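You operate a simulated robot arm through the tools that you are given. There is no shell and no other tool. Be economical: measure what you need, move in short steps, check, and stop when the job is done.

You are at the controls of a simulated robot arm. One attempt, no reset.

TASK
Fetch the tag labelled "small" from the top shelf a of the store rack and set it in the blue box. Stack the white chill pad from the top of the drawer table on top of the grey chill pad. Shut the wide sink door. Close the back flap of carton c. Any order will do.

The check looks at the end state, three seconds after you hand in, the way a careful person would. Anything else that was tipped, shoved, dropped, spilled or broken makes it a failure.

THE ROBOT
A 6-joint arm with a two-finger parallel gripper on a trunk, on a base that drives. Base frame: it is fixed to the floor where the robot stands at the start and does not move with it; the origin is under the middle of the robot, x ahead of it, y to its left, z up; the surface under the hand at the start is at about z = 0.86. Lengths are in m, angles in degrees, forces in N, time in s.
With the tool pointing down near the work surface it reaches from about 0.44 to 0.88 m from the robot's upright axis, wherever it stands. Its first joint turns from -115.0 to 115.0 degrees. Places, roughly: back flap of carton c [-0.5, -5.6, 0.9]; blue box (23x15x8 cm) [-2.9, -0.7, 0.8]; chill pad [-0.25, 2.5, 0.75]; tag [0.5, 0.25, 1.75]; wide sink door [-7.3, -5.8, 0.4]. Payload 3.43 kg.
The TCP is the grasp point between the finger pads, 0.034 m short of the fingertips. In the tool frame z runs along the fingers and y along their closing line. Largest opening 0.128 m; finger width 0.024, thickness 0.012; the body of the gripper, 0.048 by 0.13 m, starts 0.096 m behind the TCP.
Orientation is that of the tool frame in the base frame, as a unit quaternion [x, y, z, w]. With the fingers straight down and closing along the base's y, the tool's x points along the base's -x, its y along +y and its z along -z.

THE INTERFACE
- The arm moves only by the tool step_arm. Its argument "targets" is a list of rows, each a list of 7 numbers: the shift along the base's x, y, z in m, then the turn, a rotation vector about the base's x, y, z in degrees, then the closure, from 0 (fully open) to 1 (shut). In form: [[tx, ty, tz, ax, ay, az, grip], ...]. A call has 1 to 12 rows; each row shifts and turns the commanded pose from where the row before left it. Rows are played at 5 a second. More than 0.05 m and 8.6 degrees between two rows, or a gripper value outside its range, and nothing of the call is played. A pose out of reach is approached as far as the arm can. The call stops where the force on the tool passes 40 N (or 10 N more than at its start, if that is more) or the arm is blocked; 0.2 s more then pass. The fingers move at their own pace (about 0.108 m/s each) and stop on an object; they squeeze with about 42 N. The grip force told is the motor's: it shows also when the fingers shut on nothing. Time passes only in rows, and 0.2 s behind the last, so rows that do not move let the fingers close. It gives the time, the measured TCP pose, the force on the tool (base axes), the opening and the grip force at its end, in the units of the frame above (readings bear some noise), with the torque about the TCP (base axes, N m) and any sound that the robot's microphone picked up, and new pictures: "pictures" is both (left out), scene, wrist or none.
- Cameras (640 x 400 px; columns grow to the right, rows downward): "scene" is now at [0.0816, 0.1929, 1.1949]; the picture's right is [-0.07, -1.00, 0.00], its down [0.22, -0.02, -0.97] and it looks along [0.97, -0.07, 0.23] (base axes); focal length 214 px, centre (320, 200). "wrist" rides on the gripper at [0.076, -0.011, -0.16] in the tool frame; the picture's right is [0.15, 0.99, 0.00], its down [-0.88, 0.13, -0.46] and it looks along [-0.45, 0.07, 0.89] (tool axes); focal length 234 px, centre (320, 200). There is no depth. A picture from a camera that has moved, and an enlarged one, comes with that camera's place and axes in the base frame and with its lens. The place of the scene camera against the robot may be out by one fixed shift of up to 0.012 m in any direction.
- slide_trunk(by): slides the trunk up (or, below 0, down) by that many m; the arm and the scene camera ride with it, the base frame stays. It gives what a move gives, with no picture.
- steer(legs): drives the robot by 1 to 6 legs, each [ahead, turn to the left] in m and degrees, along the robot's own axes; the way and the turn of a leg run together, so that a leg with both is an arc; at most 1.5 m and 180 degrees a leg. The arm and the cameras ride along, it lands a little off, and it stops where it bumps. It gives what a move gives, and a new picture of the scene camera.
- pan_tilt(pan, tilt): turns the head with the scene camera to pan (to the left, within 103 degrees either way) and tilt (down, from -29 to 69), counted from straight ahead of the robot. It gives what a move gives, and a new picture of the scene camera.
- zoom(camera, box): a new picture of the part [left, top, right, bottom] of that camera's present view, enlarged. No time passes.
- hand_in(): hands the job in; it is judged then, once.

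Go step by step. Nothing tells you exact positions but the pictures and the camera data: compare them with the known pose of the tool, close in by small moves and look again before you grip or let go. The budget is 165 turns and 260 pictures, counting those below and the enlarged ones. Unless the task says otherwise, let go and move clear before handing in, and close with one line.

The tools are called after ">>>" by a JSON object that holds its "name" and its "arguments". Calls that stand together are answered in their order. step_arm: Moves the arm, as the interface text tells. Its arguments: {"type":"object","properties":{"targets":{"type":"array","items":{"type":"array","items":{"type":"number"}}},"pictures":{"type":"string","enum":["both","scene","wrist","none"]}},"required":["targets"]} The other tools are called the same way: slide_trunk (by) slides the trunk up or down; steer (legs) drives the base; pan_tilt (pan, tilt) turns the head that bears the scene camera; zoom (camera, box) takes an enlarged picture of a part of a camera's view; hand_in () hands the job in.

At the start:

```text
time_s: 0.0
tool_pos: [0.5405, 0.0369, 1.0]
tool_rot: [0.0, 1.0, -0.001, 0.0]
contact_force: [0.6, -0.3, -0.2]
ft_torque: [0.01, -0.01, -0.01]
gripper_width: 0.1279
gripper_force: 0.1
trunk travel left (down, up): [-0.375, 0.415]
robot x, y, heading: [0.0015, 0.0011, 0.1]
head pan, tilt: [-4.2, -13.0]
```

scene: 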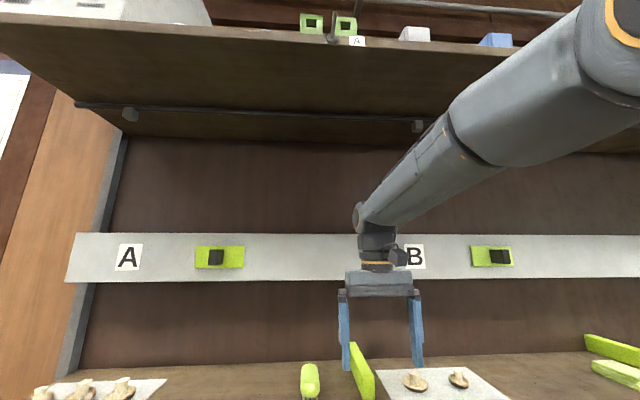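
wrist: 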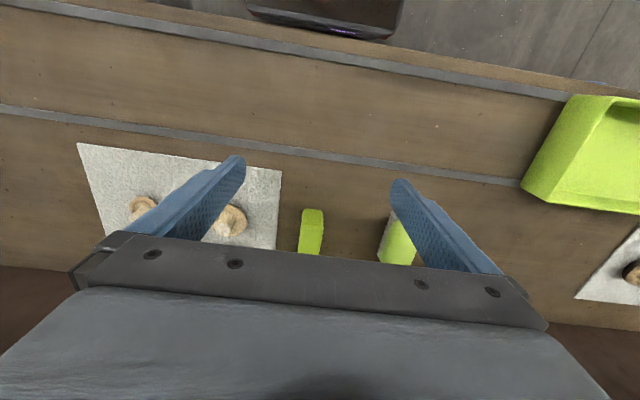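

I see a rack ahead with a top shelf holding small green tags labelled; I'll zoom in on the top shelf first.

>>> {"name": "zoom", "arguments": {"camera": "scene", "box": [260, 0, 540, 60]}}

>>> {"name": "pan_tilt", "arguments": {"pan": 0, "tilt": -29}}

```text
2.29 times, centred on (400, 30) of scene
camera zoom: at [0.0816, 0.1929, 1.1949], right [-0.07, -1.0, 0.0], down [0.22, -0.02, -0.97], along [0.97, -0.07, 0.23], focal length 490 px, centre (137, 589)
```

zoom: 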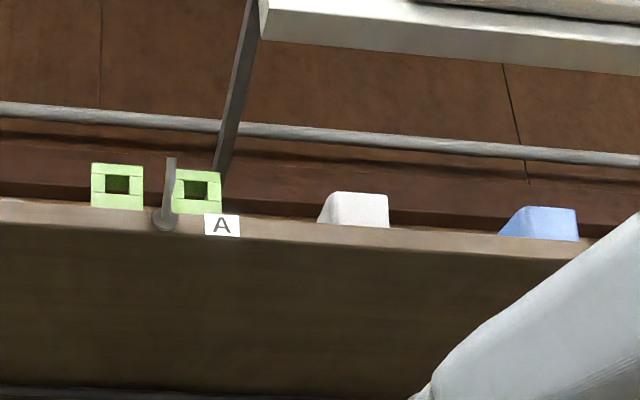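

```text
time_s: 0.8
tool_pos: [0.5401, 0.0372, 1.0]
tool_rot: [0.0, 1.0, -0.001, 0.0]
contact_force: [-0.2, 0.0, -0.3]
ft_torque: [-0.02, 0.02, -0.02]
gripper_width: 0.1281
gripper_force: 0.2
trunk travel left (down, up): [-0.375, 0.415]
robot x, y, heading: [-0.001, -0.0003, 0.0]
head pan, tilt: [0.0, -28.6]
camera scene: at [0.0668, 0.1989, 1.2153], right [0.0, -1.0, 0.0], down [0.48, 0.0, -0.88], along [0.88, 0.0, 0.48], focal length 214 px, centre (320, 200)
```

scene: 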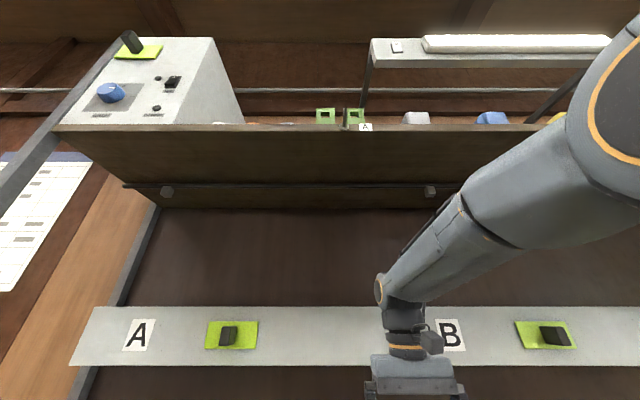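

The tag area sits on the shelf at z≈1.7, above the camera. I'll back off and raise the trunk to look at it.

>>> {"name": "steer", "arguments": {"legs": [[-0.4, 0]]}}

>>> {"name": "slide_trunk", "arguments": {"by": 0.41}}

>>> {"name": "pan_tilt", "arguments": {"pan": 0, "tilt": 0}}

```text
time_s: 3.3
tool_pos: [0.1383, 0.0362, 0.9999]
tool_rot: [0.0, 1.0, 0.0, 0.0]
contact_force: [-0.2, -0.1, 0.1]
ft_torque: [0.01, 0.01, -0.02]
gripper_width: 0.1279
gripper_force: 0.0
trunk travel left (down, up): [-0.375, 0.415]
robot x, y, heading: [-0.4005, -0.0038, -0.2]
head pan, tilt: [0.0, -28.6]
camera scene: at [-0.3361, 0.1991, 1.2153], right [0.0, -1.0, 0.0], down [0.48, 0.0, -0.88], along [0.88, 0.0, 0.48], focal length 214 px, centre (320, 200)
```

scene: 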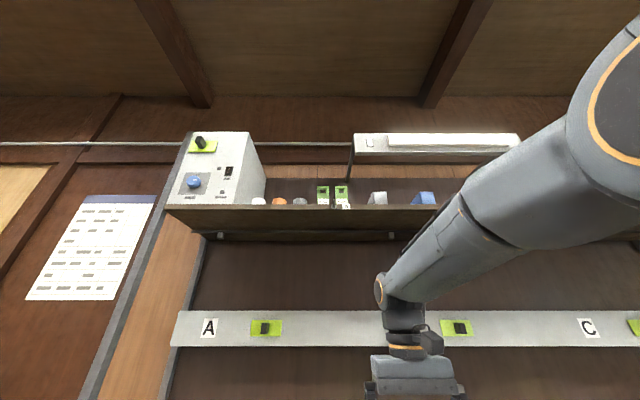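

```text
refused: 0.41 is not a number from -0.4 to 0.4
```

```text
time_s: 4.2
tool_pos: [0.1376, 0.036, 1.0003]
tool_rot: [0.002, 1.0, 0.0, -0.001]
contact_force: [0.9, 0.1, -0.4]
ft_torque: [-0.02, 0.01, 0.01]
gripper_width: 0.1279
gripper_force: 0.0
trunk travel left (down, up): [-0.375, 0.415]
robot x, y, heading: [-0.3996, -0.0001, 0.0]
head pan, tilt: [0.0, 0.0]
camera scene: at [-0.3131, 0.199, 1.1753], right [0.0, -1.0, 0.0], down [0.0, 0.0, -1.0], along [1.0, 0.0, 0.0], focal length 214 px, centre (320, 200)
```

scene: 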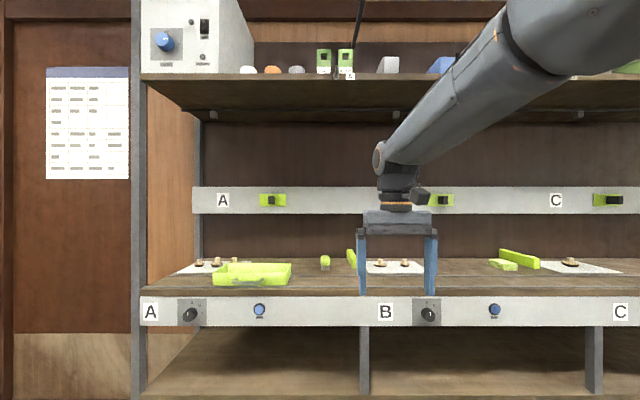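

Now raise the trunk and look from above shelf level.

>>> {"name": "slide_trunk", "arguments": {"by": 0.4}}

>>> {"name": "pan_tilt", "arguments": {"pan": 0, "tilt": 5}}

>>> {"name": "zoom", "arguments": {"camera": "scene", "box": [220, 100, 540, 300]}}

```text
time_s: 8.1
tool_pos: [0.1373, 0.0363, 1.3997]
tool_rot: [0.001, 1.0, 0.001, 0.0]
contact_force: [0.6, 0.3, 0.3]
ft_torque: [-0.01, 0.01, -0.03]
gripper_width: 0.1282
gripper_force: 0.0
trunk travel left (down, up): [-0.775, 0.015]
robot x, y, heading: [-0.4052, -0.0031, -0.0]
head pan, tilt: [0.0, 0.0]
```

```text
time_s: 8.7
tool_pos: [0.137, 0.0359, 1.3993]
tool_rot: [0.001, 1.0, 0.0, 0.0]
contact_force: [-0.3, 0.0, 0.4]
ft_torque: [0.02, -0.01, -0.03]
gripper_width: 0.1278
gripper_force: 0.1
trunk travel left (down, up): [-0.775, 0.015]
robot x, y, heading: [-0.4035, 0.0013, -0.0]
head pan, tilt: [0.0, 5.0]
camera scene: at [-0.4226, 0.1991, 1.5673], right [0.0, -1.0, 0.0], down [-0.09, 0.0, -1.0], along [1.0, 0.0, -0.09], focal length 214 px, centre (320, 200)
```

scene: 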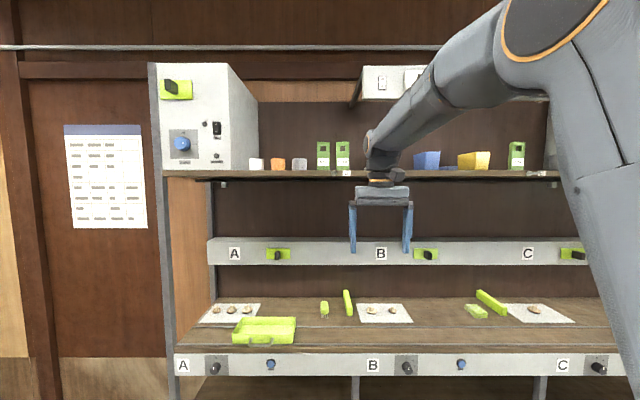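

```text
2.00 times, centred on (380, 200) of scene
camera zoom: at [-0.4226, 0.1991, 1.5673], right [0.0, -1.0, 0.0], down [-0.09, 0.0, -1.0], along [1.0, 0.0, -0.09], focal length 429 px, centre (200, 200)
```

zoom: 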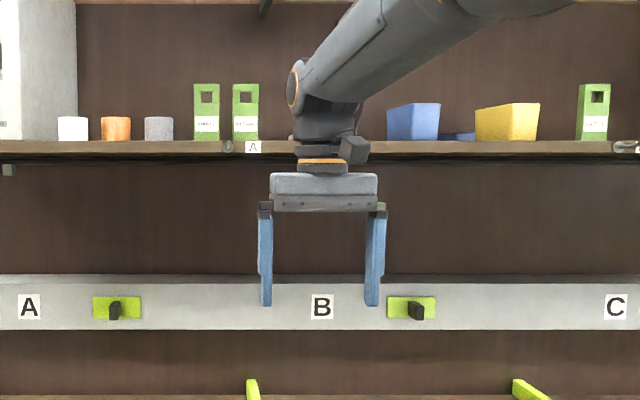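

Two green tags are on section A; I need to read them.

>>> {"name": "zoom", "arguments": {"camera": "scene", "box": [305, 135, 361, 180]}}

>>> {"name": "zoom", "arguments": {"camera": "scene", "box": [490, 130, 550, 180]}}

```text
8.89 times, centred on (333, 158) of scene
camera zoom: at [-0.4226, 0.1991, 1.5673], right [0.0, -1.0, 0.0], down [-0.09, 0.0, -1.0], along [1.0, 0.0, -0.09], focal length 1906 px, centre (204, 578)
```

zoom: 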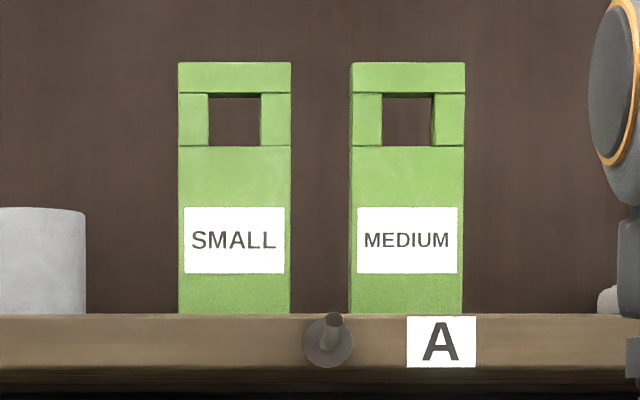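

```text
8.00 times, centred on (520, 155) of scene
camera zoom: at [-0.4226, 0.1991, 1.5673], right [0.0, -1.0, 0.0], down [-0.09, 0.0, -1.0], along [1.0, 0.0, -0.09], focal length 1716 px, centre (-1280, 560)
```

zoom: 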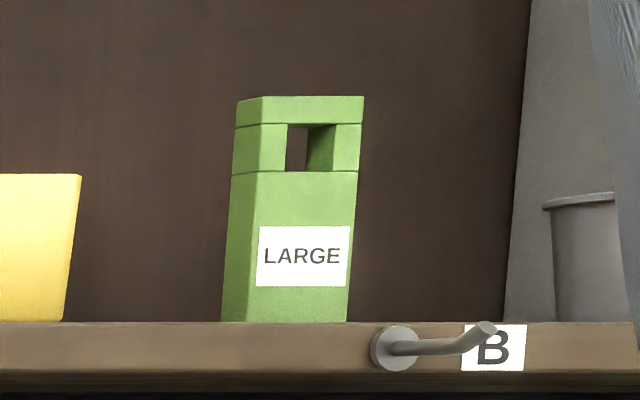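

The SMALL tag is the left one, at about (0.47, 0.184, 1.61–1.73). I'll raise the hand in front of the rack, pitch it 45°, and half close it.

>>> {"name": "step_arm", "arguments": {"targets": [[0, 0.0148, 0.03, 0, -4.5, 0, 0.4], [0, 0.0148, 0.03, 0, -4.5, 0, 0.4], [0, 0.0148, 0.03, 0, -4.5, 0, 0.4], [0, 0.0148, 0.03, 0, -4.5, 0, 0.4], [0, 0.0148, 0.03, 0, -4.5, 0, 0.4], [0, 0.0148, 0.03, 0, -4.5, 0, 0.4], [0, 0.0148, 0.03, 0, -4.5, 0, 0.4], [0, 0.0148, 0.03, 0, -4.5, 0, 0.4], [0, 0.0148, 0.03, 0, -4.5, 0, 0.4], [0, 0.0148, 0.03, 0, -4.5, 0, 0.4], [0, 0, 0, 0, 0, 0, 0.4]]}}

```text
time_s: 11.1
tool_pos: [0.1357, 0.1842, 1.6983]
tool_rot: [0.0, 0.924, 0.0, 0.383]
contact_force: [-0.5, 0.1, -0.6]
ft_torque: [0.0, 0.0, 0.0]
gripper_width: 0.0766
gripper_force: 0.1
trunk travel left (down, up): [-0.775, 0.015]
robot x, y, heading: [-0.4041, -0.003, -0.0]
head pan, tilt: [0.0, 5.0]
camera scene: at [-0.4227, 0.1993, 1.5673], right [0.0, -1.0, 0.0], down [-0.09, 0.0, -1.0], along [1.0, 0.0, -0.09], focal length 214 px, centre (320, 200)
camera wrist: at [-0.0295, 0.1718, 1.7571], right [-0.1, 0.99, -0.1], down [0.3, 0.13, 0.95], along [0.95, 0.07, -0.31], focal length 234 px, centre (320, 200)
```

scene: 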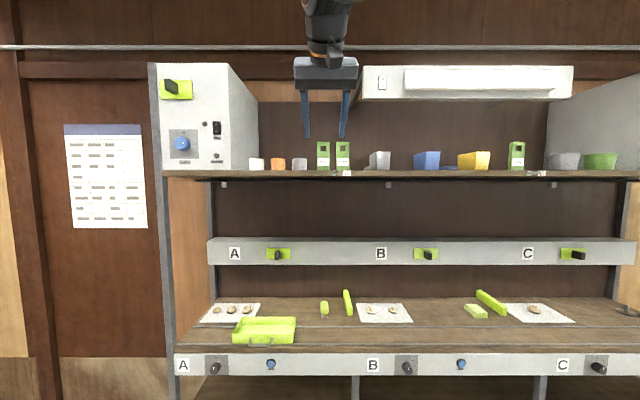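
wrist: 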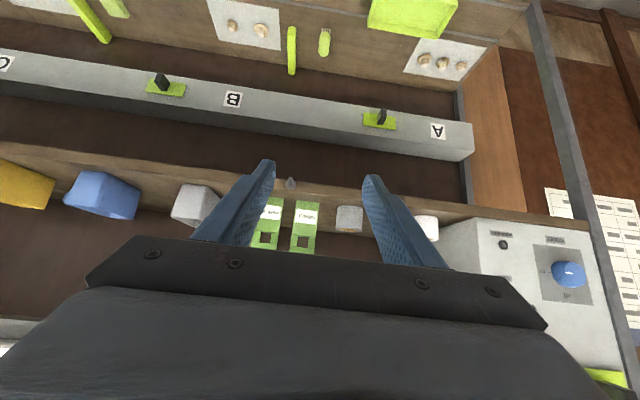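

The pose is good; the hand is centred on the tag in y. I'll drive forward 0.2 m and look.

>>> {"name": "steer", "arguments": {"legs": [[0.2, 0]]}}

>>> {"name": "step_arm", "arguments": {"targets": [[0, 0, 0.01, 0, 0, 0, 0.4]], "pictures": "wrist"}}

```text
time_s: 12.7
tool_pos: [0.3358, 0.1841, 1.6975]
tool_rot: [-0.002, 0.924, 0.001, 0.382]
contact_force: [-0.8, 0.6, 1.2]
ft_torque: [0.01, -0.02, 0.03]
gripper_width: 0.0766
gripper_force: 0.0
trunk travel left (down, up): [-0.775, 0.015]
robot x, y, heading: [-0.2039, 0.0035, 0.0]
head pan, tilt: [0.0, 5.0]
camera scene: at [-0.2239, 0.1993, 1.5673], right [0.0, -1.0, 0.0], down [-0.09, 0.0, -1.0], along [1.0, 0.0, -0.09], focal length 214 px, centre (320, 200)
```

scene: 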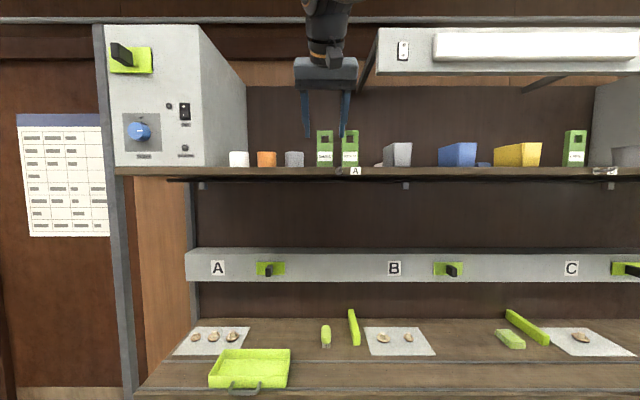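

```text
time_s: 13.1
tool_pos: [0.3355, 0.1847, 1.709]
tool_rot: [-0.001, 0.924, 0.001, 0.382]
contact_force: [-0.2, -0.2, 0.6]
ft_torque: [-0.02, 0.0, -0.04]
gripper_width: 0.0767
gripper_force: 0.1
trunk travel left (down, up): [-0.775, 0.015]
robot x, y, heading: [-0.2034, 0.0031, 0.2]
head pan, tilt: [0.0, 5.0]
camera wrist: at [0.1696, 0.1725, 1.7674], right [-0.11, 0.99, -0.1], down [0.3, 0.13, 0.94], along [0.95, 0.07, -0.31], focal length 234 px, centre (320, 200)
```

wrist: 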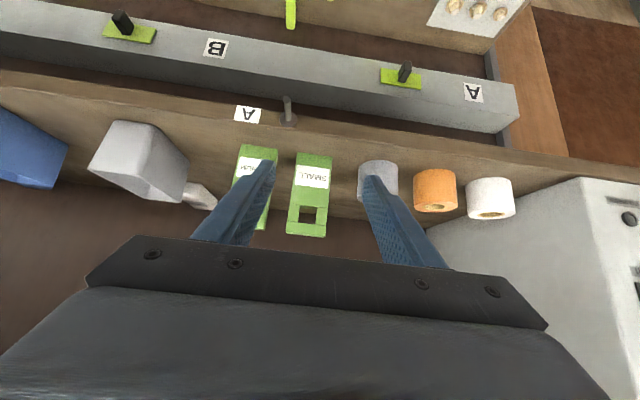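

Zooming on the wrist view to triangulate the tag.

>>> {"name": "zoom", "arguments": {"camera": "wrist", "box": [220, 90, 420, 250]}}

>>> {"name": "zoom", "arguments": {"camera": "scene", "box": [270, 60, 430, 180]}}

```text
2.50 times, centred on (320, 170) of wrist
camera zoom: at [0.1696, 0.1725, 1.7674], right [-0.11, 0.99, -0.1], down [0.3, 0.13, 0.94], along [0.95, 0.07, -0.31], focal length 585 px, centre (320, 275)
```

zoom: 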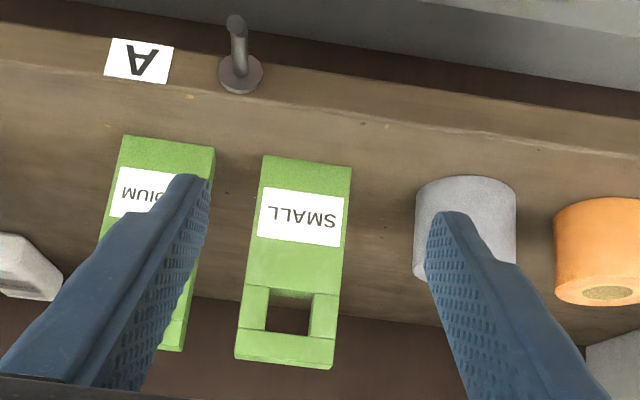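

```text
3.33 times, centred on (350, 120) of scene
camera zoom: at [-0.2237, 0.1992, 1.5673], right [0.0, -1.0, 0.0], down [-0.09, 0.0, -1.0], along [1.0, 0.0, -0.09], focal length 715 px, centre (220, 467)
```

zoom: 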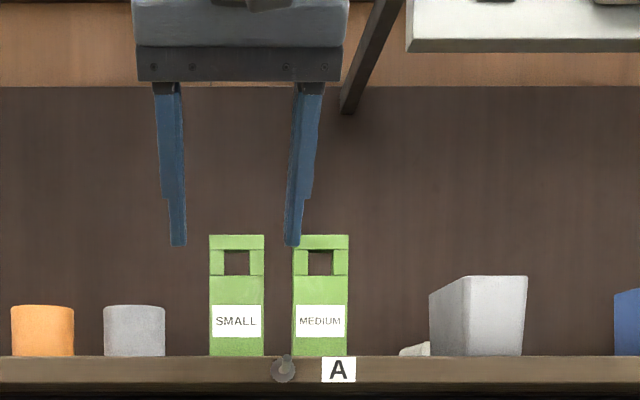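

The tag front is at about x 0.458, y 0.182. I'll shift slightly, narrow to 0.068, and advance most of the way.

>>> {"name": "step_arm", "arguments": {"targets": [[0.0, -0.003, 0, 0, 0, 0, 0.47], [0.02, 0, -0.003, 0, 0, 0, 0.47], [0.02, 0, -0.003, 0, 0, 0, 0.47], [0.02, 0, -0.003, 0, 0, 0, 0.47], [0.02, 0, -0.003, 0, 0, 0, 0.47], [0, 0, 0, 0, 0, 0, 0.47]]}}

>>> {"name": "zoom", "arguments": {"camera": "scene", "box": [270, 60, 430, 180]}}

```text
time_s: 14.5
tool_pos: [0.4157, 0.1811, 1.6964]
tool_rot: [-0.002, 0.924, 0.001, 0.383]
contact_force: [0.4, 0.1, -0.2]
ft_torque: [-0.01, -0.01, 0.02]
gripper_width: 0.0678
gripper_force: 0.0
trunk travel left (down, up): [-0.775, 0.015]
robot x, y, heading: [-0.2047, 0.0002, 0.1]
head pan, tilt: [0.0, 5.0]
camera scene: at [-0.2234, 0.1993, 1.5673], right [0.0, -1.0, 0.0], down [-0.09, 0.0, -1.0], along [1.0, 0.0, -0.09], focal length 214 px, centre (320, 200)
camera wrist: at [0.2503, 0.1694, 1.7557], right [-0.11, 0.99, -0.1], down [0.3, 0.13, 0.94], along [0.95, 0.07, -0.31], focal length 234 px, centre (320, 200)
```

scene: 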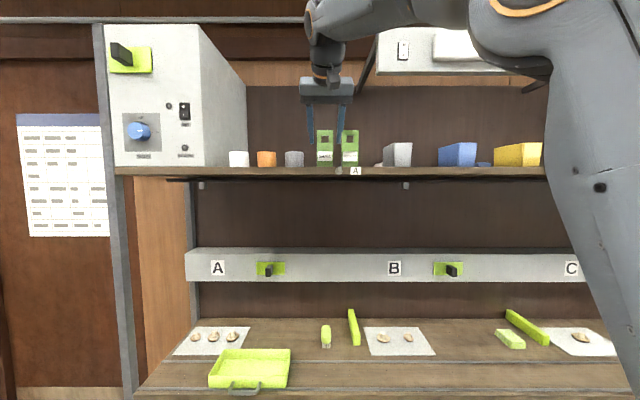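
wrist: 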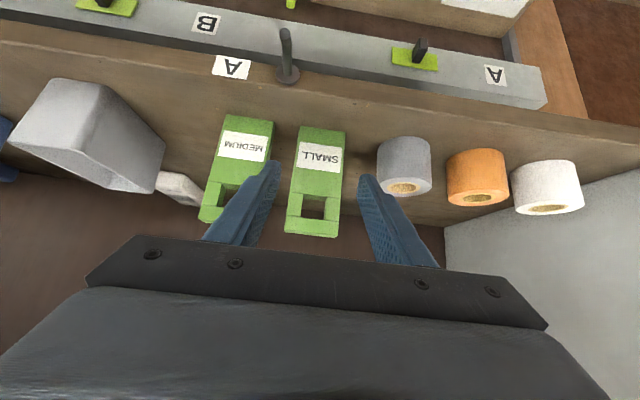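

```text
3.33 times, centred on (350, 120) of scene
camera zoom: at [-0.2234, 0.1993, 1.5673], right [0.0, -1.0, 0.0], down [-0.09, 0.0, -1.0], along [1.0, 0.0, -0.09], focal length 715 px, centre (220, 467)
```

zoom: 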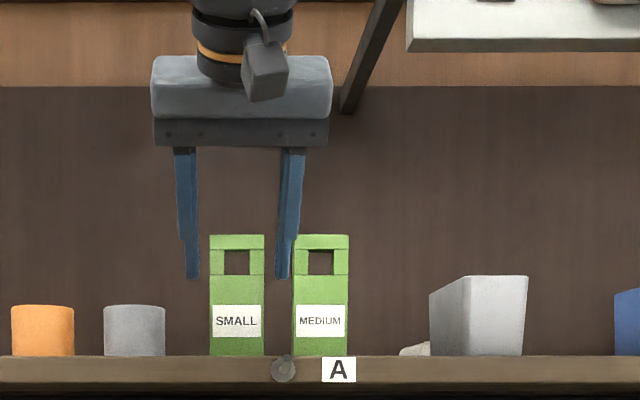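

Aligned within a millimetre; advance 5 cm, then grip.

>>> {"name": "step_arm", "arguments": {"targets": [[0.017, 0, -0.002, 0, 0, 0, 0.47], [0.017, 0, -0.002, 0, 0, 0, 0.47], [0.017, 0, -0.002, 0, 0, 0, 0.47]]}}

>>> {"name": "zoom", "arguments": {"camera": "scene", "box": [270, 60, 430, 180]}}

>>> {"name": "zoom", "arguments": {"camera": "wrist", "box": [220, 90, 420, 250]}}

```text
time_s: 15.3
tool_pos: [0.4692, 0.182, 1.6907]
tool_rot: [0.0, 0.924, 0.0, 0.382]
contact_force: [0.0, -0.1, -1.0]
ft_torque: [0.01, -0.02, -0.03]
gripper_width: 0.0679
gripper_force: 0.1
trunk travel left (down, up): [-0.775, 0.015]
robot x, y, heading: [-0.2044, 0.0028, 0.3]
head pan, tilt: [0.0, 5.0]
camera scene: at [-0.2239, 0.1992, 1.5673], right [0.0, -1.0, 0.0], down [-0.09, 0.0, -1.0], along [1.0, 0.0, -0.09], focal length 214 px, centre (320, 200)
camera wrist: at [0.3021, 0.1695, 1.7498], right [-0.11, 0.99, -0.1], down [0.3, 0.13, 0.95], along [0.95, 0.07, -0.31], focal length 234 px, centre (320, 200)
```

scene: 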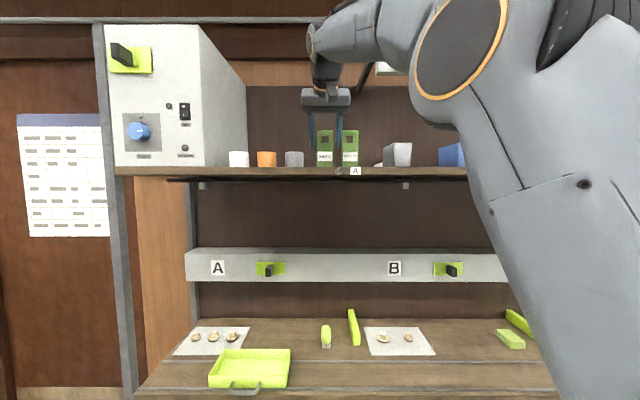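
wrist: 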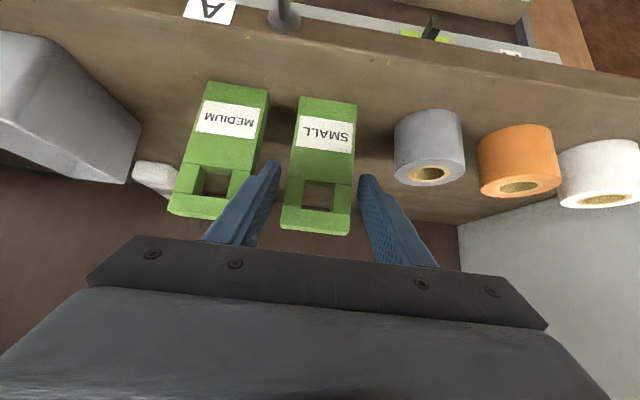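

```text
3.33 times, centred on (350, 120) of scene
camera zoom: at [-0.2239, 0.1992, 1.5673], right [0.0, -1.0, 0.0], down [-0.09, 0.0, -1.0], along [1.0, 0.0, -0.09], focal length 715 px, centre (220, 467)
```

zoom: 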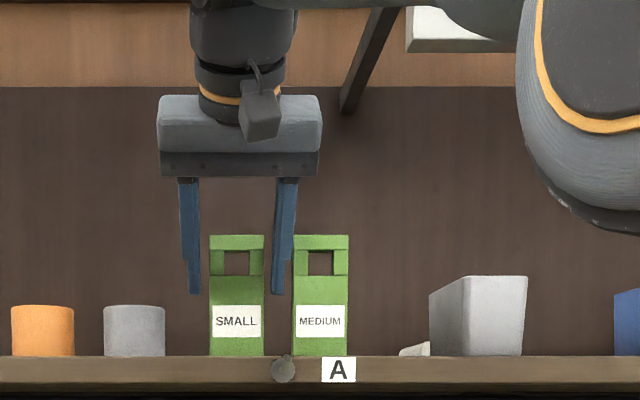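

```text
2.50 times, centred on (320, 170) of wrist
camera zoom: at [0.3021, 0.1695, 1.7498], right [-0.11, 0.99, -0.1], down [0.3, 0.13, 0.95], along [0.95, 0.07, -0.31], focal length 585 px, centre (320, 275)
```

zoom: 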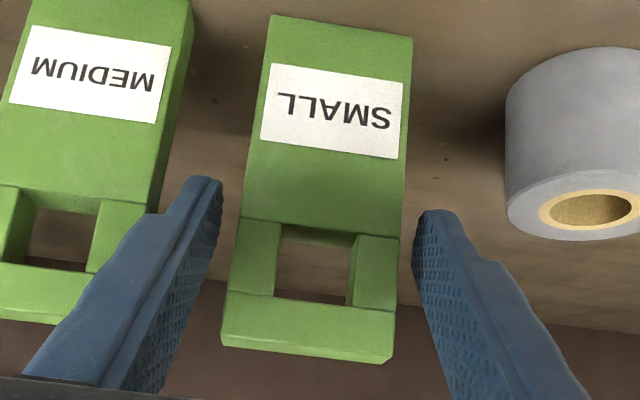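

The fingers straddle the tag evenly. Gripping.

>>> {"name": "step_arm", "arguments": {"targets": [[0, 0, 0, 0, 0, 0, 0.6], [0, 0, 0, 0, 0, 0, 0.7], [0, 0, 0, 0, 0, 0, 0.8], [0, 0, 0, 0, 0, 0, 0.8]], "pictures": "wrist"}}

```text
time_s: 16.3
tool_pos: [0.4674, 0.1806, 1.6906]
tool_rot: [-0.001, 0.924, 0.0, 0.383]
contact_force: [0.0, -0.4, 2.8]
ft_torque: [-0.06, -0.05, -0.03]
gripper_width: 0.0513
gripper_force: 42.3
trunk travel left (down, up): [-0.775, 0.015]
robot x, y, heading: [-0.2021, -0.0003, 0.1]
head pan, tilt: [0.0, 5.0]
camera wrist: at [0.3021, 0.1695, 1.7497], right [-0.11, 0.99, -0.1], down [0.3, 0.13, 0.94], along [0.95, 0.07, -0.31], focal length 234 px, centre (320, 200)
```

wrist: 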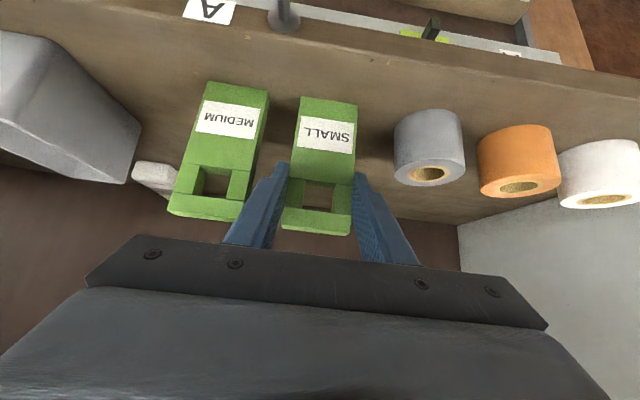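

Held at 51 mm. Lift straight up 3 cm, then retract.

>>> {"name": "step_arm", "arguments": {"targets": [[0, 0, 0.015, 0, 0, 0, 0.8], [0, 0, 0.02, 0, 0, 0, 0.8], [-0.03, 0, 0.01, 0, 0, 0, 0.8], [-0.04, 0, 0, 0, 0, 0, 0.8], [-0.04, 0, 0, 0, 0, 0, 0.8], [-0.04, 0, 0, 0, 0, 0, 0.8]], "pictures": "wrist"}}

```text
time_s: 17.7
tool_pos: [0.319, 0.1805, 1.7349]
tool_rot: [-0.001, 0.924, 0.001, 0.383]
contact_force: [0.3, -0.3, 0.0]
ft_torque: [0.01, 0.04, -0.01]
gripper_width: 0.0511
gripper_force: 41.9
trunk travel left (down, up): [-0.775, 0.015]
robot x, y, heading: [-0.2025, 0.0017, 0.2]
head pan, tilt: [0.0, 5.0]
camera wrist: at [0.1524, 0.1686, 1.7936], right [-0.11, 0.99, -0.1], down [0.3, 0.13, 0.94], along [0.95, 0.07, -0.31], focal length 234 px, centre (320, 200)
```

wrist: 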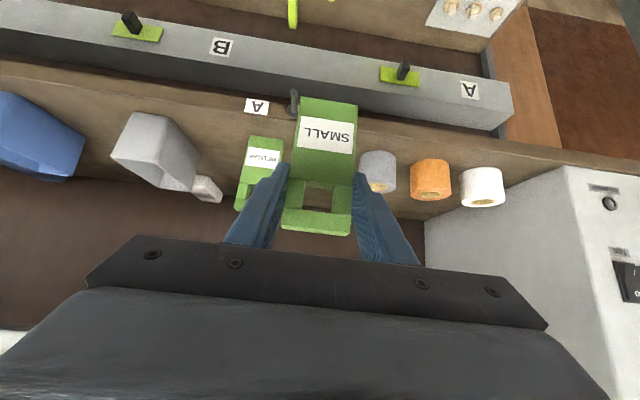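

The tag is held and clear. Back off 0.5 m and look around the room.

>>> {"name": "steer", "arguments": {"legs": [[-0.5, 0]]}}

>>> {"name": "pan_tilt", "arguments": {"pan": 100, "tilt": 15}}

>>> {"name": "pan_tilt", "arguments": {"pan": -100, "tilt": 15}}

```text
time_s: 20.6
tool_pos: [-0.1821, 0.1807, 1.7352]
tool_rot: [0.001, 0.924, 0.0, 0.383]
contact_force: [-1.0, -0.2, 0.1]
ft_torque: [-0.02, -0.02, 0.02]
gripper_width: 0.0512
gripper_force: 41.8
trunk travel left (down, up): [-0.775, 0.015]
robot x, y, heading: [-0.7035, 0.0018, 0.1]
head pan, tilt: [0.0, 5.0]
camera scene: at [-0.7245, 0.1988, 1.5673], right [0.0, -1.0, 0.0], down [-0.09, 0.0, -1.0], along [1.0, 0.0, -0.09], focal length 214 px, centre (320, 200)
```

scene: 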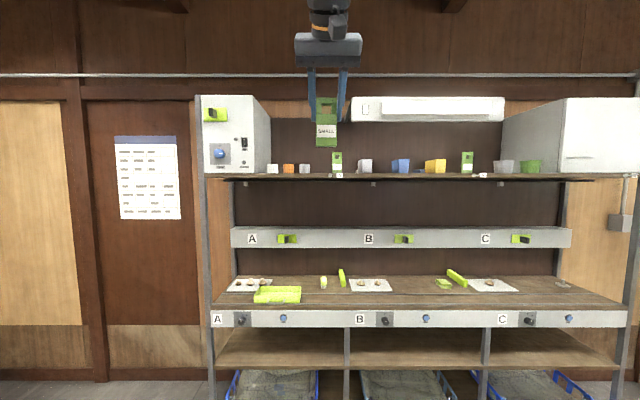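

```text
time_s: 22.4
tool_pos: [-0.1816, 0.1792, 1.7348]
tool_rot: [0.0, 0.924, 0.001, 0.382]
contact_force: [-0.4, -0.2, -0.1]
ft_torque: [0.01, 0.02, -0.02]
gripper_width: 0.0508
gripper_force: 41.5
trunk travel left (down, up): [-0.775, 0.015]
robot x, y, heading: [-0.7056, 0.0003, 0.2]
head pan, tilt: [100.0, 15.0]
camera scene: at [-0.8327, 0.2908, 1.5511], right [0.98, 0.17, 0.0], down [0.04, -0.25, -0.97], along [-0.17, 0.95, -0.26], focal length 214 px, centre (320, 200)
```

scene: 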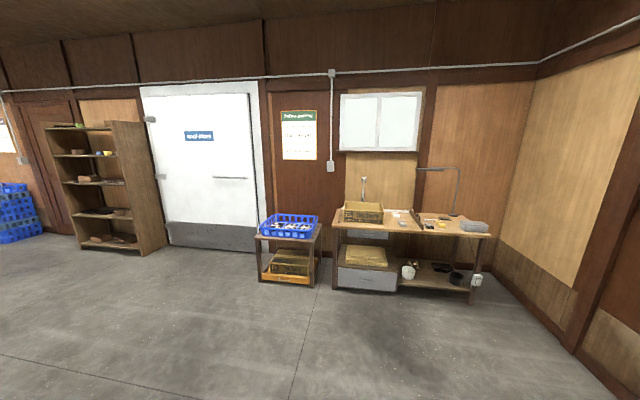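

```text
time_s: 25.3
tool_pos: [-0.1813, 0.1798, 1.7341]
tool_rot: [0.0, 0.924, 0.0, 0.383]
contact_force: [0.8, 0.3, 0.1]
ft_torque: [-0.02, 0.02, -0.02]
gripper_width: 0.0509
gripper_force: 41.7
trunk travel left (down, up): [-0.775, 0.015]
robot x, y, heading: [-0.7029, 0.0019, -0.0]
head pan, tilt: [-100.0, 15.0]
camera scene: at [-0.8327, 0.1068, 1.5511], right [-0.98, 0.17, 0.0], down [0.04, 0.25, -0.97], along [-0.17, -0.95, -0.26], focal length 214 px, centre (320, 200)
```

scene: 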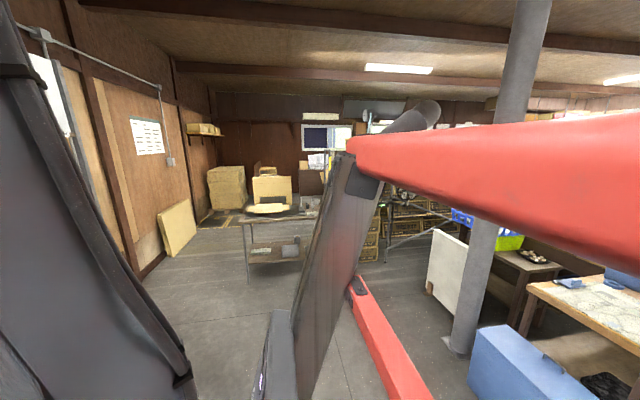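

Drawer table is to the left; the blue box lies behind. I'll turn left 90° in place (open floor) and look back.

>>> {"name": "steer", "arguments": {"legs": [[0, 90]]}}

>>> {"name": "pan_tilt", "arguments": {"pan": 95, "tilt": 15}}

```text
time_s: 29.5
tool_pos: [-0.8781, 0.5244, 1.7335]
tool_rot: [-0.65, 0.657, 0.269, 0.272]
contact_force: [0.0, -0.7, -1.0]
ft_torque: [-0.01, 0.01, 0.02]
gripper_width: 0.0507
gripper_force: 41.9
trunk travel left (down, up): [-0.775, 0.015]
robot x, y, heading: [-0.704, 0.0013, 89.3]
head pan, tilt: [-100.0, 15.0]
camera scene: at [-0.8115, -0.1208, 1.5511], right [-0.19, -0.98, 0.0], down [-0.25, 0.05, -0.97], along [0.95, -0.18, -0.26], focal length 214 px, centre (320, 200)
```

scene: 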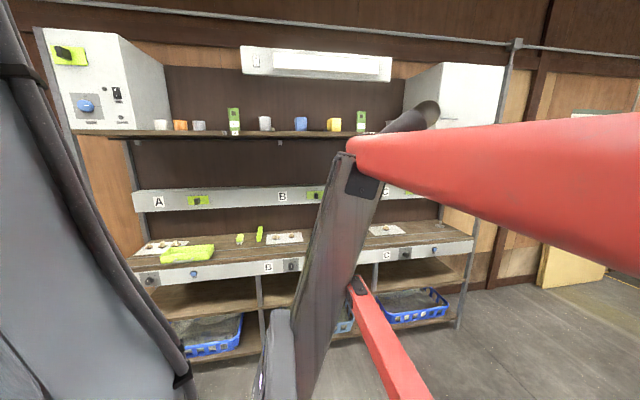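

```text
time_s: 32.4
tool_pos: [-0.8781, 0.5241, 1.7349]
tool_rot: [-0.649, 0.657, 0.27, 0.272]
contact_force: [-0.1, 0.2, -0.6]
ft_torque: [0.02, 0.0, 0.0]
gripper_width: 0.051
gripper_force: 42.0
trunk travel left (down, up): [-0.775, 0.015]
robot x, y, heading: [-0.7043, -0.0022, 89.2]
head pan, tilt: [95.0, 15.0]
camera scene: at [-0.9964, -0.1103, 1.5511], right [-0.07, 1.0, 0.0], down [0.26, 0.02, -0.97], along [-0.96, -0.07, -0.26], focal length 214 px, centre (320, 200)
```

scene: 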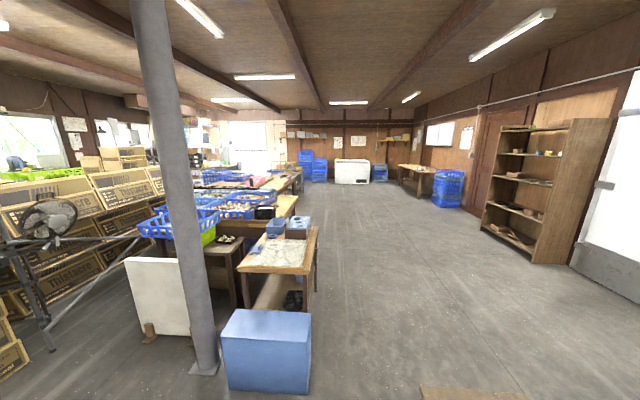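

The red part is the robot itself. The blue box seems to be on the wooden table ahead; zoom in.

>>> {"name": "zoom", "arguments": {"camera": "scene", "box": [180, 190, 340, 290]}}

```text
4.00 times, centred on (260, 240) of scene
camera zoom: at [-0.9964, -0.1103, 1.5511], right [-0.07, 1.0, 0.0], down [0.26, 0.02, -0.97], along [-0.96, -0.07, -0.26], focal length 858 px, centre (560, 40)
```

zoom: 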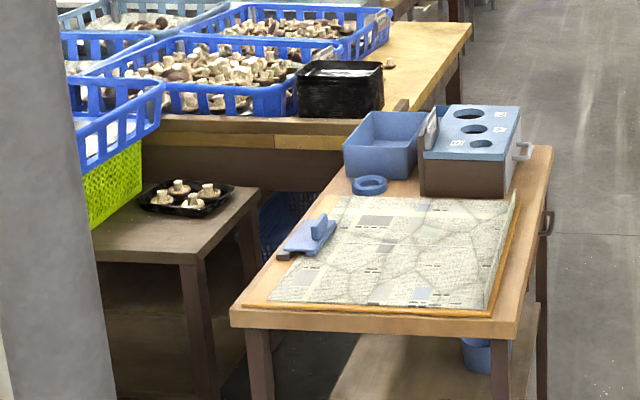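

The blue box is on the table's far left beside the gauge block, around (-2.7, -0.64). I need to see the floor corridor and that brown item.

>>> {"name": "pan_tilt", "arguments": {"pan": 80, "tilt": 45}}

>>> {"name": "pan_tilt", "arguments": {"pan": 0, "tilt": 60}}

```text
time_s: 33.4
tool_pos: [-0.8774, 0.5242, 1.7343]
tool_rot: [-0.65, 0.657, 0.27, 0.272]
contact_force: [-0.2, 0.6, -0.2]
ft_torque: [0.0, 0.01, -0.03]
gripper_width: 0.0509
gripper_force: 42.1
trunk travel left (down, up): [-0.775, 0.015]
robot x, y, heading: [-0.7067, -0.0015, 89.2]
head pan, tilt: [80.0, 45.0]
camera scene: at [-0.9832, -0.0883, 1.5043], right [0.19, 0.98, 0.0], down [0.69, -0.13, -0.71], along [-0.7, 0.13, -0.71], focal length 214 px, centre (320, 200)
```

scene: 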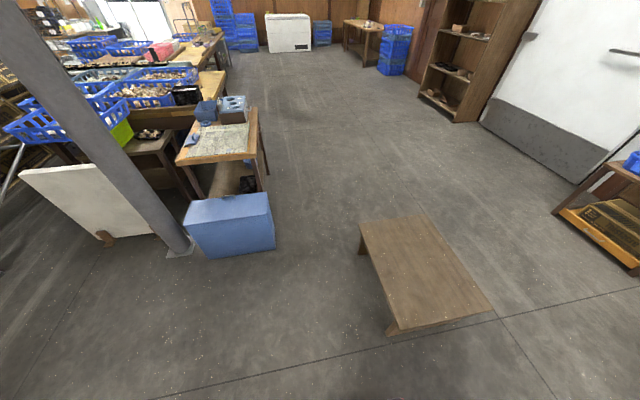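

```text
time_s: 34.9
tool_pos: [-0.877, 0.5228, 1.7351]
tool_rot: [-0.649, 0.658, 0.268, 0.272]
contact_force: [0.1, 0.1, -1.0]
ft_torque: [0.03, 0.02, -0.02]
gripper_width: 0.0508
gripper_force: 42.6
trunk travel left (down, up): [-0.775, 0.015]
robot x, y, heading: [-0.7066, -0.0021, 89.4]
head pan, tilt: [0.0, 60.0]
camera scene: at [-0.9025, -0.0368, 1.4848], right [1.0, -0.01, 0.0], down [-0.01, -0.87, -0.5], along [0.01, 0.5, -0.87], focal length 214 px, centre (320, 200)
```

scene: 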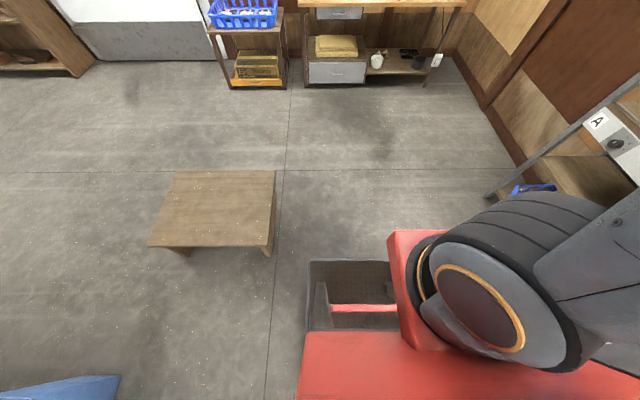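

The low table leaves a tight gap, so I'll go around it by the wide side: north, then west, then face the blue-box table.

>>> {"name": "steer", "arguments": {"legs": [[1.5, 0], [0, 90], [1.5, 0], [0.5, 0], [0, 90], [0.9, 0]]}}

>>> {"name": "pan_tilt", "arguments": {"pan": 0, "tilt": 40}}

```text
time_s: 63.9
tool_pos: [-2.4624, -0.0076, 1.7343]
tool_rot: [0.639, 0.668, -0.265, 0.276]
contact_force: [0.1, 0.3, -0.2]
ft_torque: [-0.01, -0.03, 0.0]
gripper_width: 0.0509
gripper_force: 41.8
trunk travel left (down, up): [-0.775, 0.015]
robot x, y, heading: [-2.6604, 0.5032, -87.4]
head pan, tilt: [0.0, 60.0]
camera scene: at [-2.4726, 0.5621, 1.4848], right [-1.0, -0.04, 0.0], down [-0.04, 0.87, -0.5], along [0.02, -0.5, -0.87], focal length 214 px, centre (320, 200)
```

scene: 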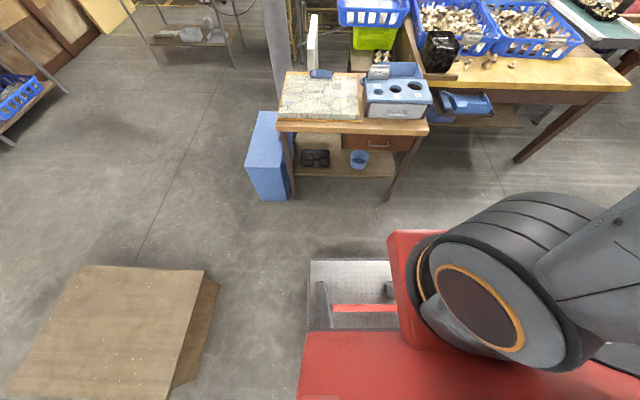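

```text
time_s: 64.7
tool_pos: [-2.4617, -0.007, 1.7353]
tool_rot: [0.639, 0.668, -0.265, 0.276]
contact_force: [0.0, 0.7, 0.4]
ft_torque: [0.02, 0.0, 0.02]
gripper_width: 0.0512
gripper_force: 41.7
trunk travel left (down, up): [-0.775, 0.015]
robot x, y, heading: [-2.6671, 0.5076, -87.5]
head pan, tilt: [0.0, 40.0]
camera scene: at [-2.4718, 0.5437, 1.5115], right [-1.0, -0.04, 0.0], down [-0.03, 0.64, -0.77], along [0.03, -0.76, -0.64], focal length 214 px, centre (320, 200)
```

scene: 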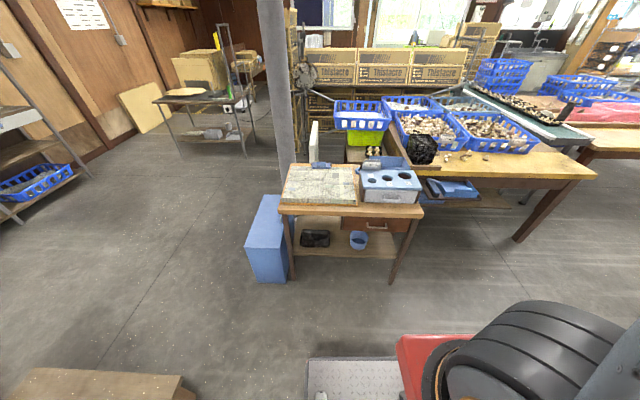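

>>> {"name": "zoom", "arguments": {"camera": "scene", "box": [260, 130, 460, 290]}}

```text
2.50 times, centred on (360, 210) of scene
camera zoom: at [-2.4718, 0.5437, 1.5115], right [-1.0, -0.04, 0.0], down [-0.03, 0.64, -0.77], along [0.03, -0.76, -0.64], focal length 536 px, centre (220, 175)
```

zoom: 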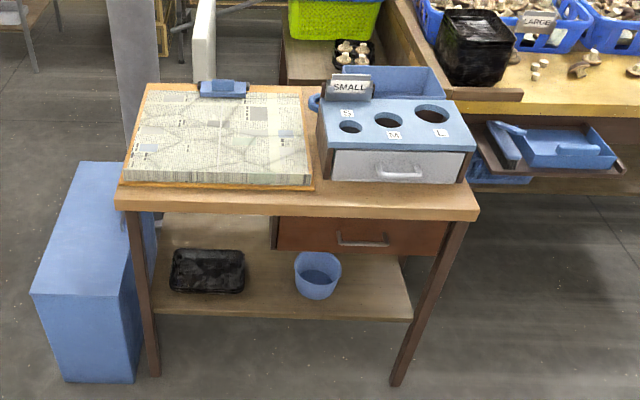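

The blue box sits at about (-2.88, -0.70), behind the gauge block. I'll reposition so the robot faces it straight on.

>>> {"name": "steer", "arguments": {"legs": [[0, -90], [0.2, 0], [0, 87.4], [0.3, 0]]}}

>>> {"name": "pan_tilt", "arguments": {"pan": -10, "tilt": 40}}

>>> {"name": "zoom", "arguments": {"camera": "scene", "box": [220, 100, 420, 260]}}

```text
time_s: 75.5
tool_pos: [-2.6723, -0.3297, 1.7345]
tool_rot: [0.649, 0.658, -0.269, 0.272]
contact_force: [0.2, -0.4, -0.3]
ft_torque: [-0.02, -0.02, 0.04]
gripper_width: 0.0509
gripper_force: 42.4
trunk travel left (down, up): [-0.775, 0.015]
robot x, y, heading: [-2.8635, 0.19, -89.3]
head pan, tilt: [0.0, 40.0]
camera scene: at [-2.666, 0.2207, 1.5115], right [-1.0, -0.01, 0.0], down [-0.01, 0.64, -0.77], along [0.01, -0.77, -0.64], focal length 214 px, centre (320, 200)
```

scene: 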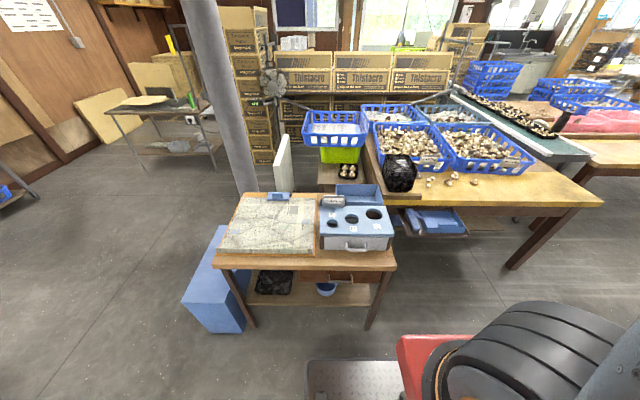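

```text
time_s: 76.2
tool_pos: [-2.6725, -0.3299, 1.735]
tool_rot: [0.649, 0.658, -0.269, 0.273]
contact_force: [0.1, 0.4, -0.2]
ft_torque: [-0.03, 0.0, 0.02]
gripper_width: 0.0511
gripper_force: 42.0
trunk travel left (down, up): [-0.775, 0.015]
robot x, y, heading: [-2.8574, 0.1875, -89.0]
head pan, tilt: [-10.0, 40.0]
camera scene: at [-2.6808, 0.2216, 1.5115], right [-0.99, 0.16, 0.0], down [0.1, 0.63, -0.77], along [-0.12, -0.76, -0.64], focal length 214 px, centre (320, 200)
```

scene: 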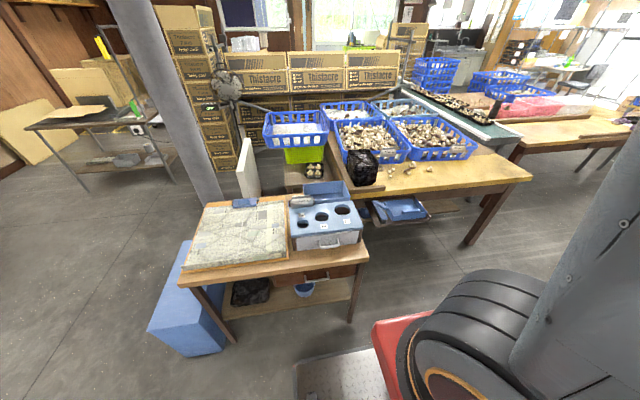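

```text
2.50 times, centred on (320, 180) of scene
camera zoom: at [-2.6808, 0.2216, 1.5115], right [-0.99, 0.16, 0.0], down [0.1, 0.63, -0.77], along [-0.12, -0.76, -0.64], focal length 536 px, centre (320, 250)
```

zoom: 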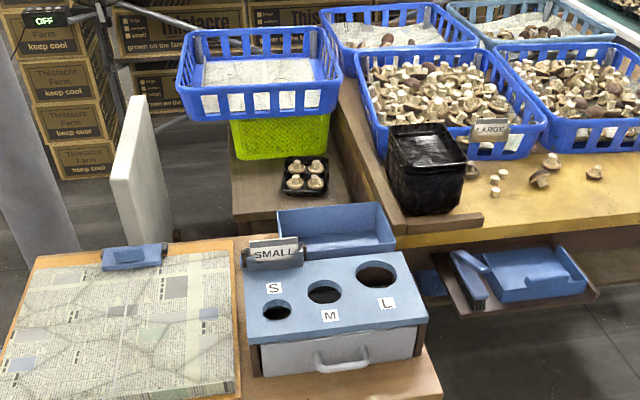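

Lower the trunk 0.4 m and swing the hand to x≈-2.87, staying high; then look with the wrist camera.

>>> {"name": "slide_trunk", "arguments": {"by": -0.4}}

>>> {"name": "step_arm", "arguments": {"targets": [[-0.04, 0, 0, 0, 0, 0, 0.8], [-0.04, 0, 0, 0, 0, 0, 0.8], [-0.04, 0, 0, 0, 0, 0, 0.8], [-0.04, 0, 0, 0, 0, 0, 0.8], [-0.04, -0.02, 0, 0, 0, 0, 0.8], [0, -0.03, -0.02, 0, 0, 0, 0.8], [0, -0.03, -0.02, 0, 0, 0, 0.8], [0, -0.04, -0.02, 0, 0, 0, 0.8], [0, -0.04, -0.02, 0, 0, 0, 0.8]]}}

```text
time_s: 80.1
tool_pos: [-2.6729, -0.3296, 1.3347]
tool_rot: [0.648, 0.658, -0.269, 0.273]
contact_force: [0.3, 0.3, -0.3]
ft_torque: [0.02, 0.02, 0.01]
gripper_width: 0.0509
gripper_force: 42.0
trunk travel left (down, up): [-0.375, 0.415]
robot x, y, heading: [-2.8604, 0.1918, -89.2]
head pan, tilt: [-10.0, 40.0]
```

```text
time_s: 82.1
tool_pos: [-2.8682, -0.5076, 1.2704]
tool_rot: [0.648, 0.657, -0.27, 0.273]
contact_force: [0.0, 0.6, 0.3]
ft_torque: [-0.01, 0.03, 0.01]
gripper_width: 0.0512
gripper_force: 42.0
out of reach, approached as far as the arm can: row 2, 3, 4
trunk travel left (down, up): [-0.375, 0.415]
robot x, y, heading: [-2.8599, 0.1876, -89.1]
head pan, tilt: [-10.0, 40.0]
camera scene: at [-2.6794, 0.1108, 1.1116], right [-0.99, 0.16, 0.0], down [0.1, 0.63, -0.77], along [-0.12, -0.76, -0.64], focal length 214 px, centre (320, 200)
camera wrist: at [-2.8811, -0.3423, 1.3283], right [0.99, 0.12, -0.1], down [0.13, -0.3, 0.95], along [0.08, -0.95, -0.31], focal length 234 px, centre (320, 200)
```

scene: 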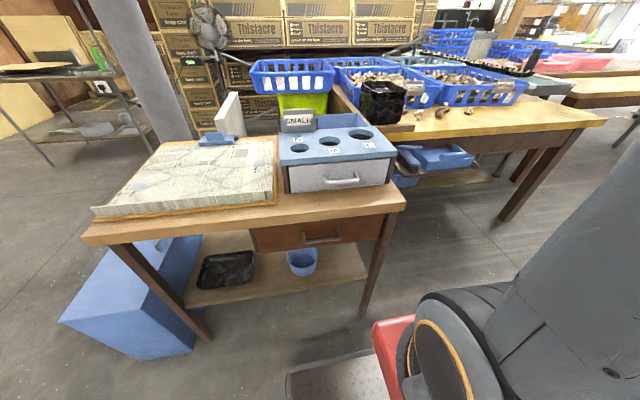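
wrist: 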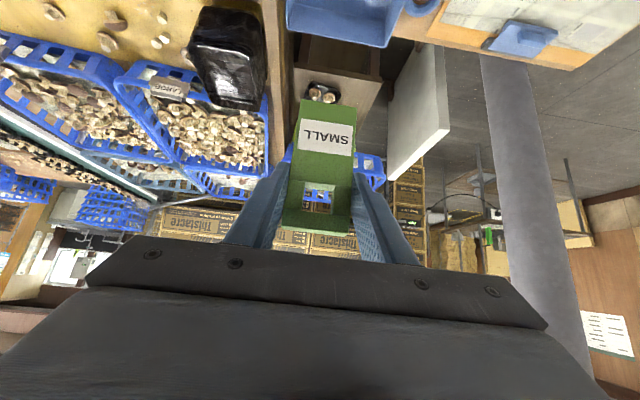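

The tag hangs ahead and box is just at the picture's edge. I'll advance and lower with margin, then look again.

>>> {"name": "step_arm", "arguments": {"targets": [[0, -0.03, -0.03, 0, 0, 0, 0.8], [0, -0.03, -0.03, 0, 0, 0, 0.8], [0, -0.02, -0.04, 0, 0, 0, 0.8], [0, -0.01, -0.04, 0, 0, 0, 0.8]]}}

>>> {"name": "zoom", "arguments": {"camera": "scene", "box": [240, 60, 440, 220]}}

```text
time_s: 83.1
tool_pos: [-2.8688, -0.5978, 1.1281]
tool_rot: [0.648, 0.658, -0.269, 0.273]
contact_force: [0.1, -0.1, 0.1]
ft_torque: [0.01, -0.01, 0.04]
gripper_width: 0.0511
gripper_force: 41.8
trunk travel left (down, up): [-0.375, 0.415]
robot x, y, heading: [-2.8599, 0.1877, -89.4]
head pan, tilt: [-10.0, 40.0]
camera scene: at [-2.6794, 0.1105, 1.1116], right [-0.99, 0.16, 0.0], down [0.1, 0.63, -0.77], along [-0.12, -0.76, -0.64], focal length 214 px, centre (320, 200)
camera wrist: at [-2.8818, -0.4309, 1.1877], right [0.99, 0.12, -0.1], down [0.13, -0.3, 0.95], along [0.08, -0.95, -0.31], focal length 234 px, centre (320, 200)
```

scene: 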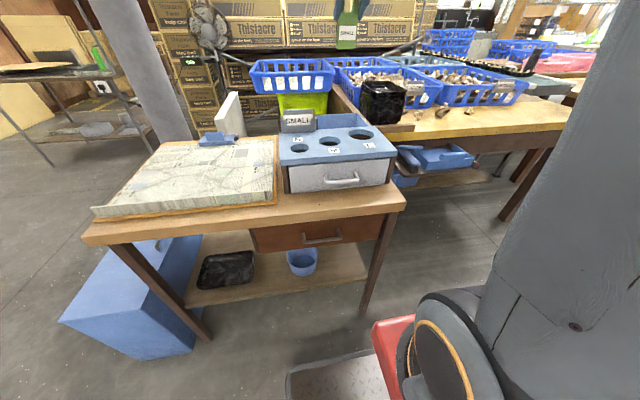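
wrist: 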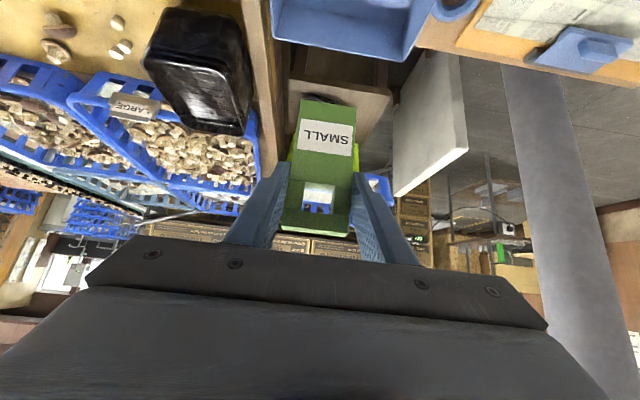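

```text
2.50 times, centred on (340, 140) of scene
camera zoom: at [-2.6794, 0.1105, 1.1116], right [-0.99, 0.16, 0.0], down [0.1, 0.63, -0.77], along [-0.12, -0.76, -0.64], focal length 536 px, centre (270, 350)
```

zoom: 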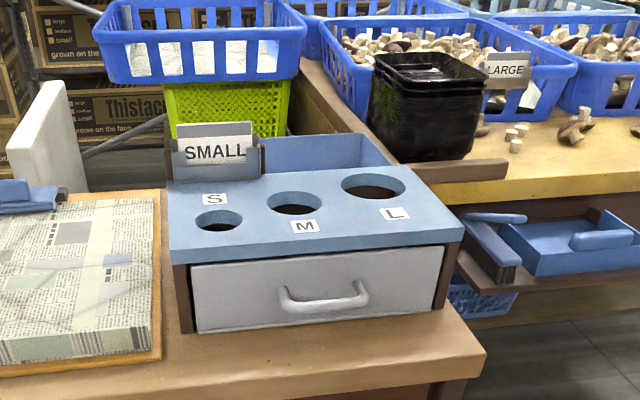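

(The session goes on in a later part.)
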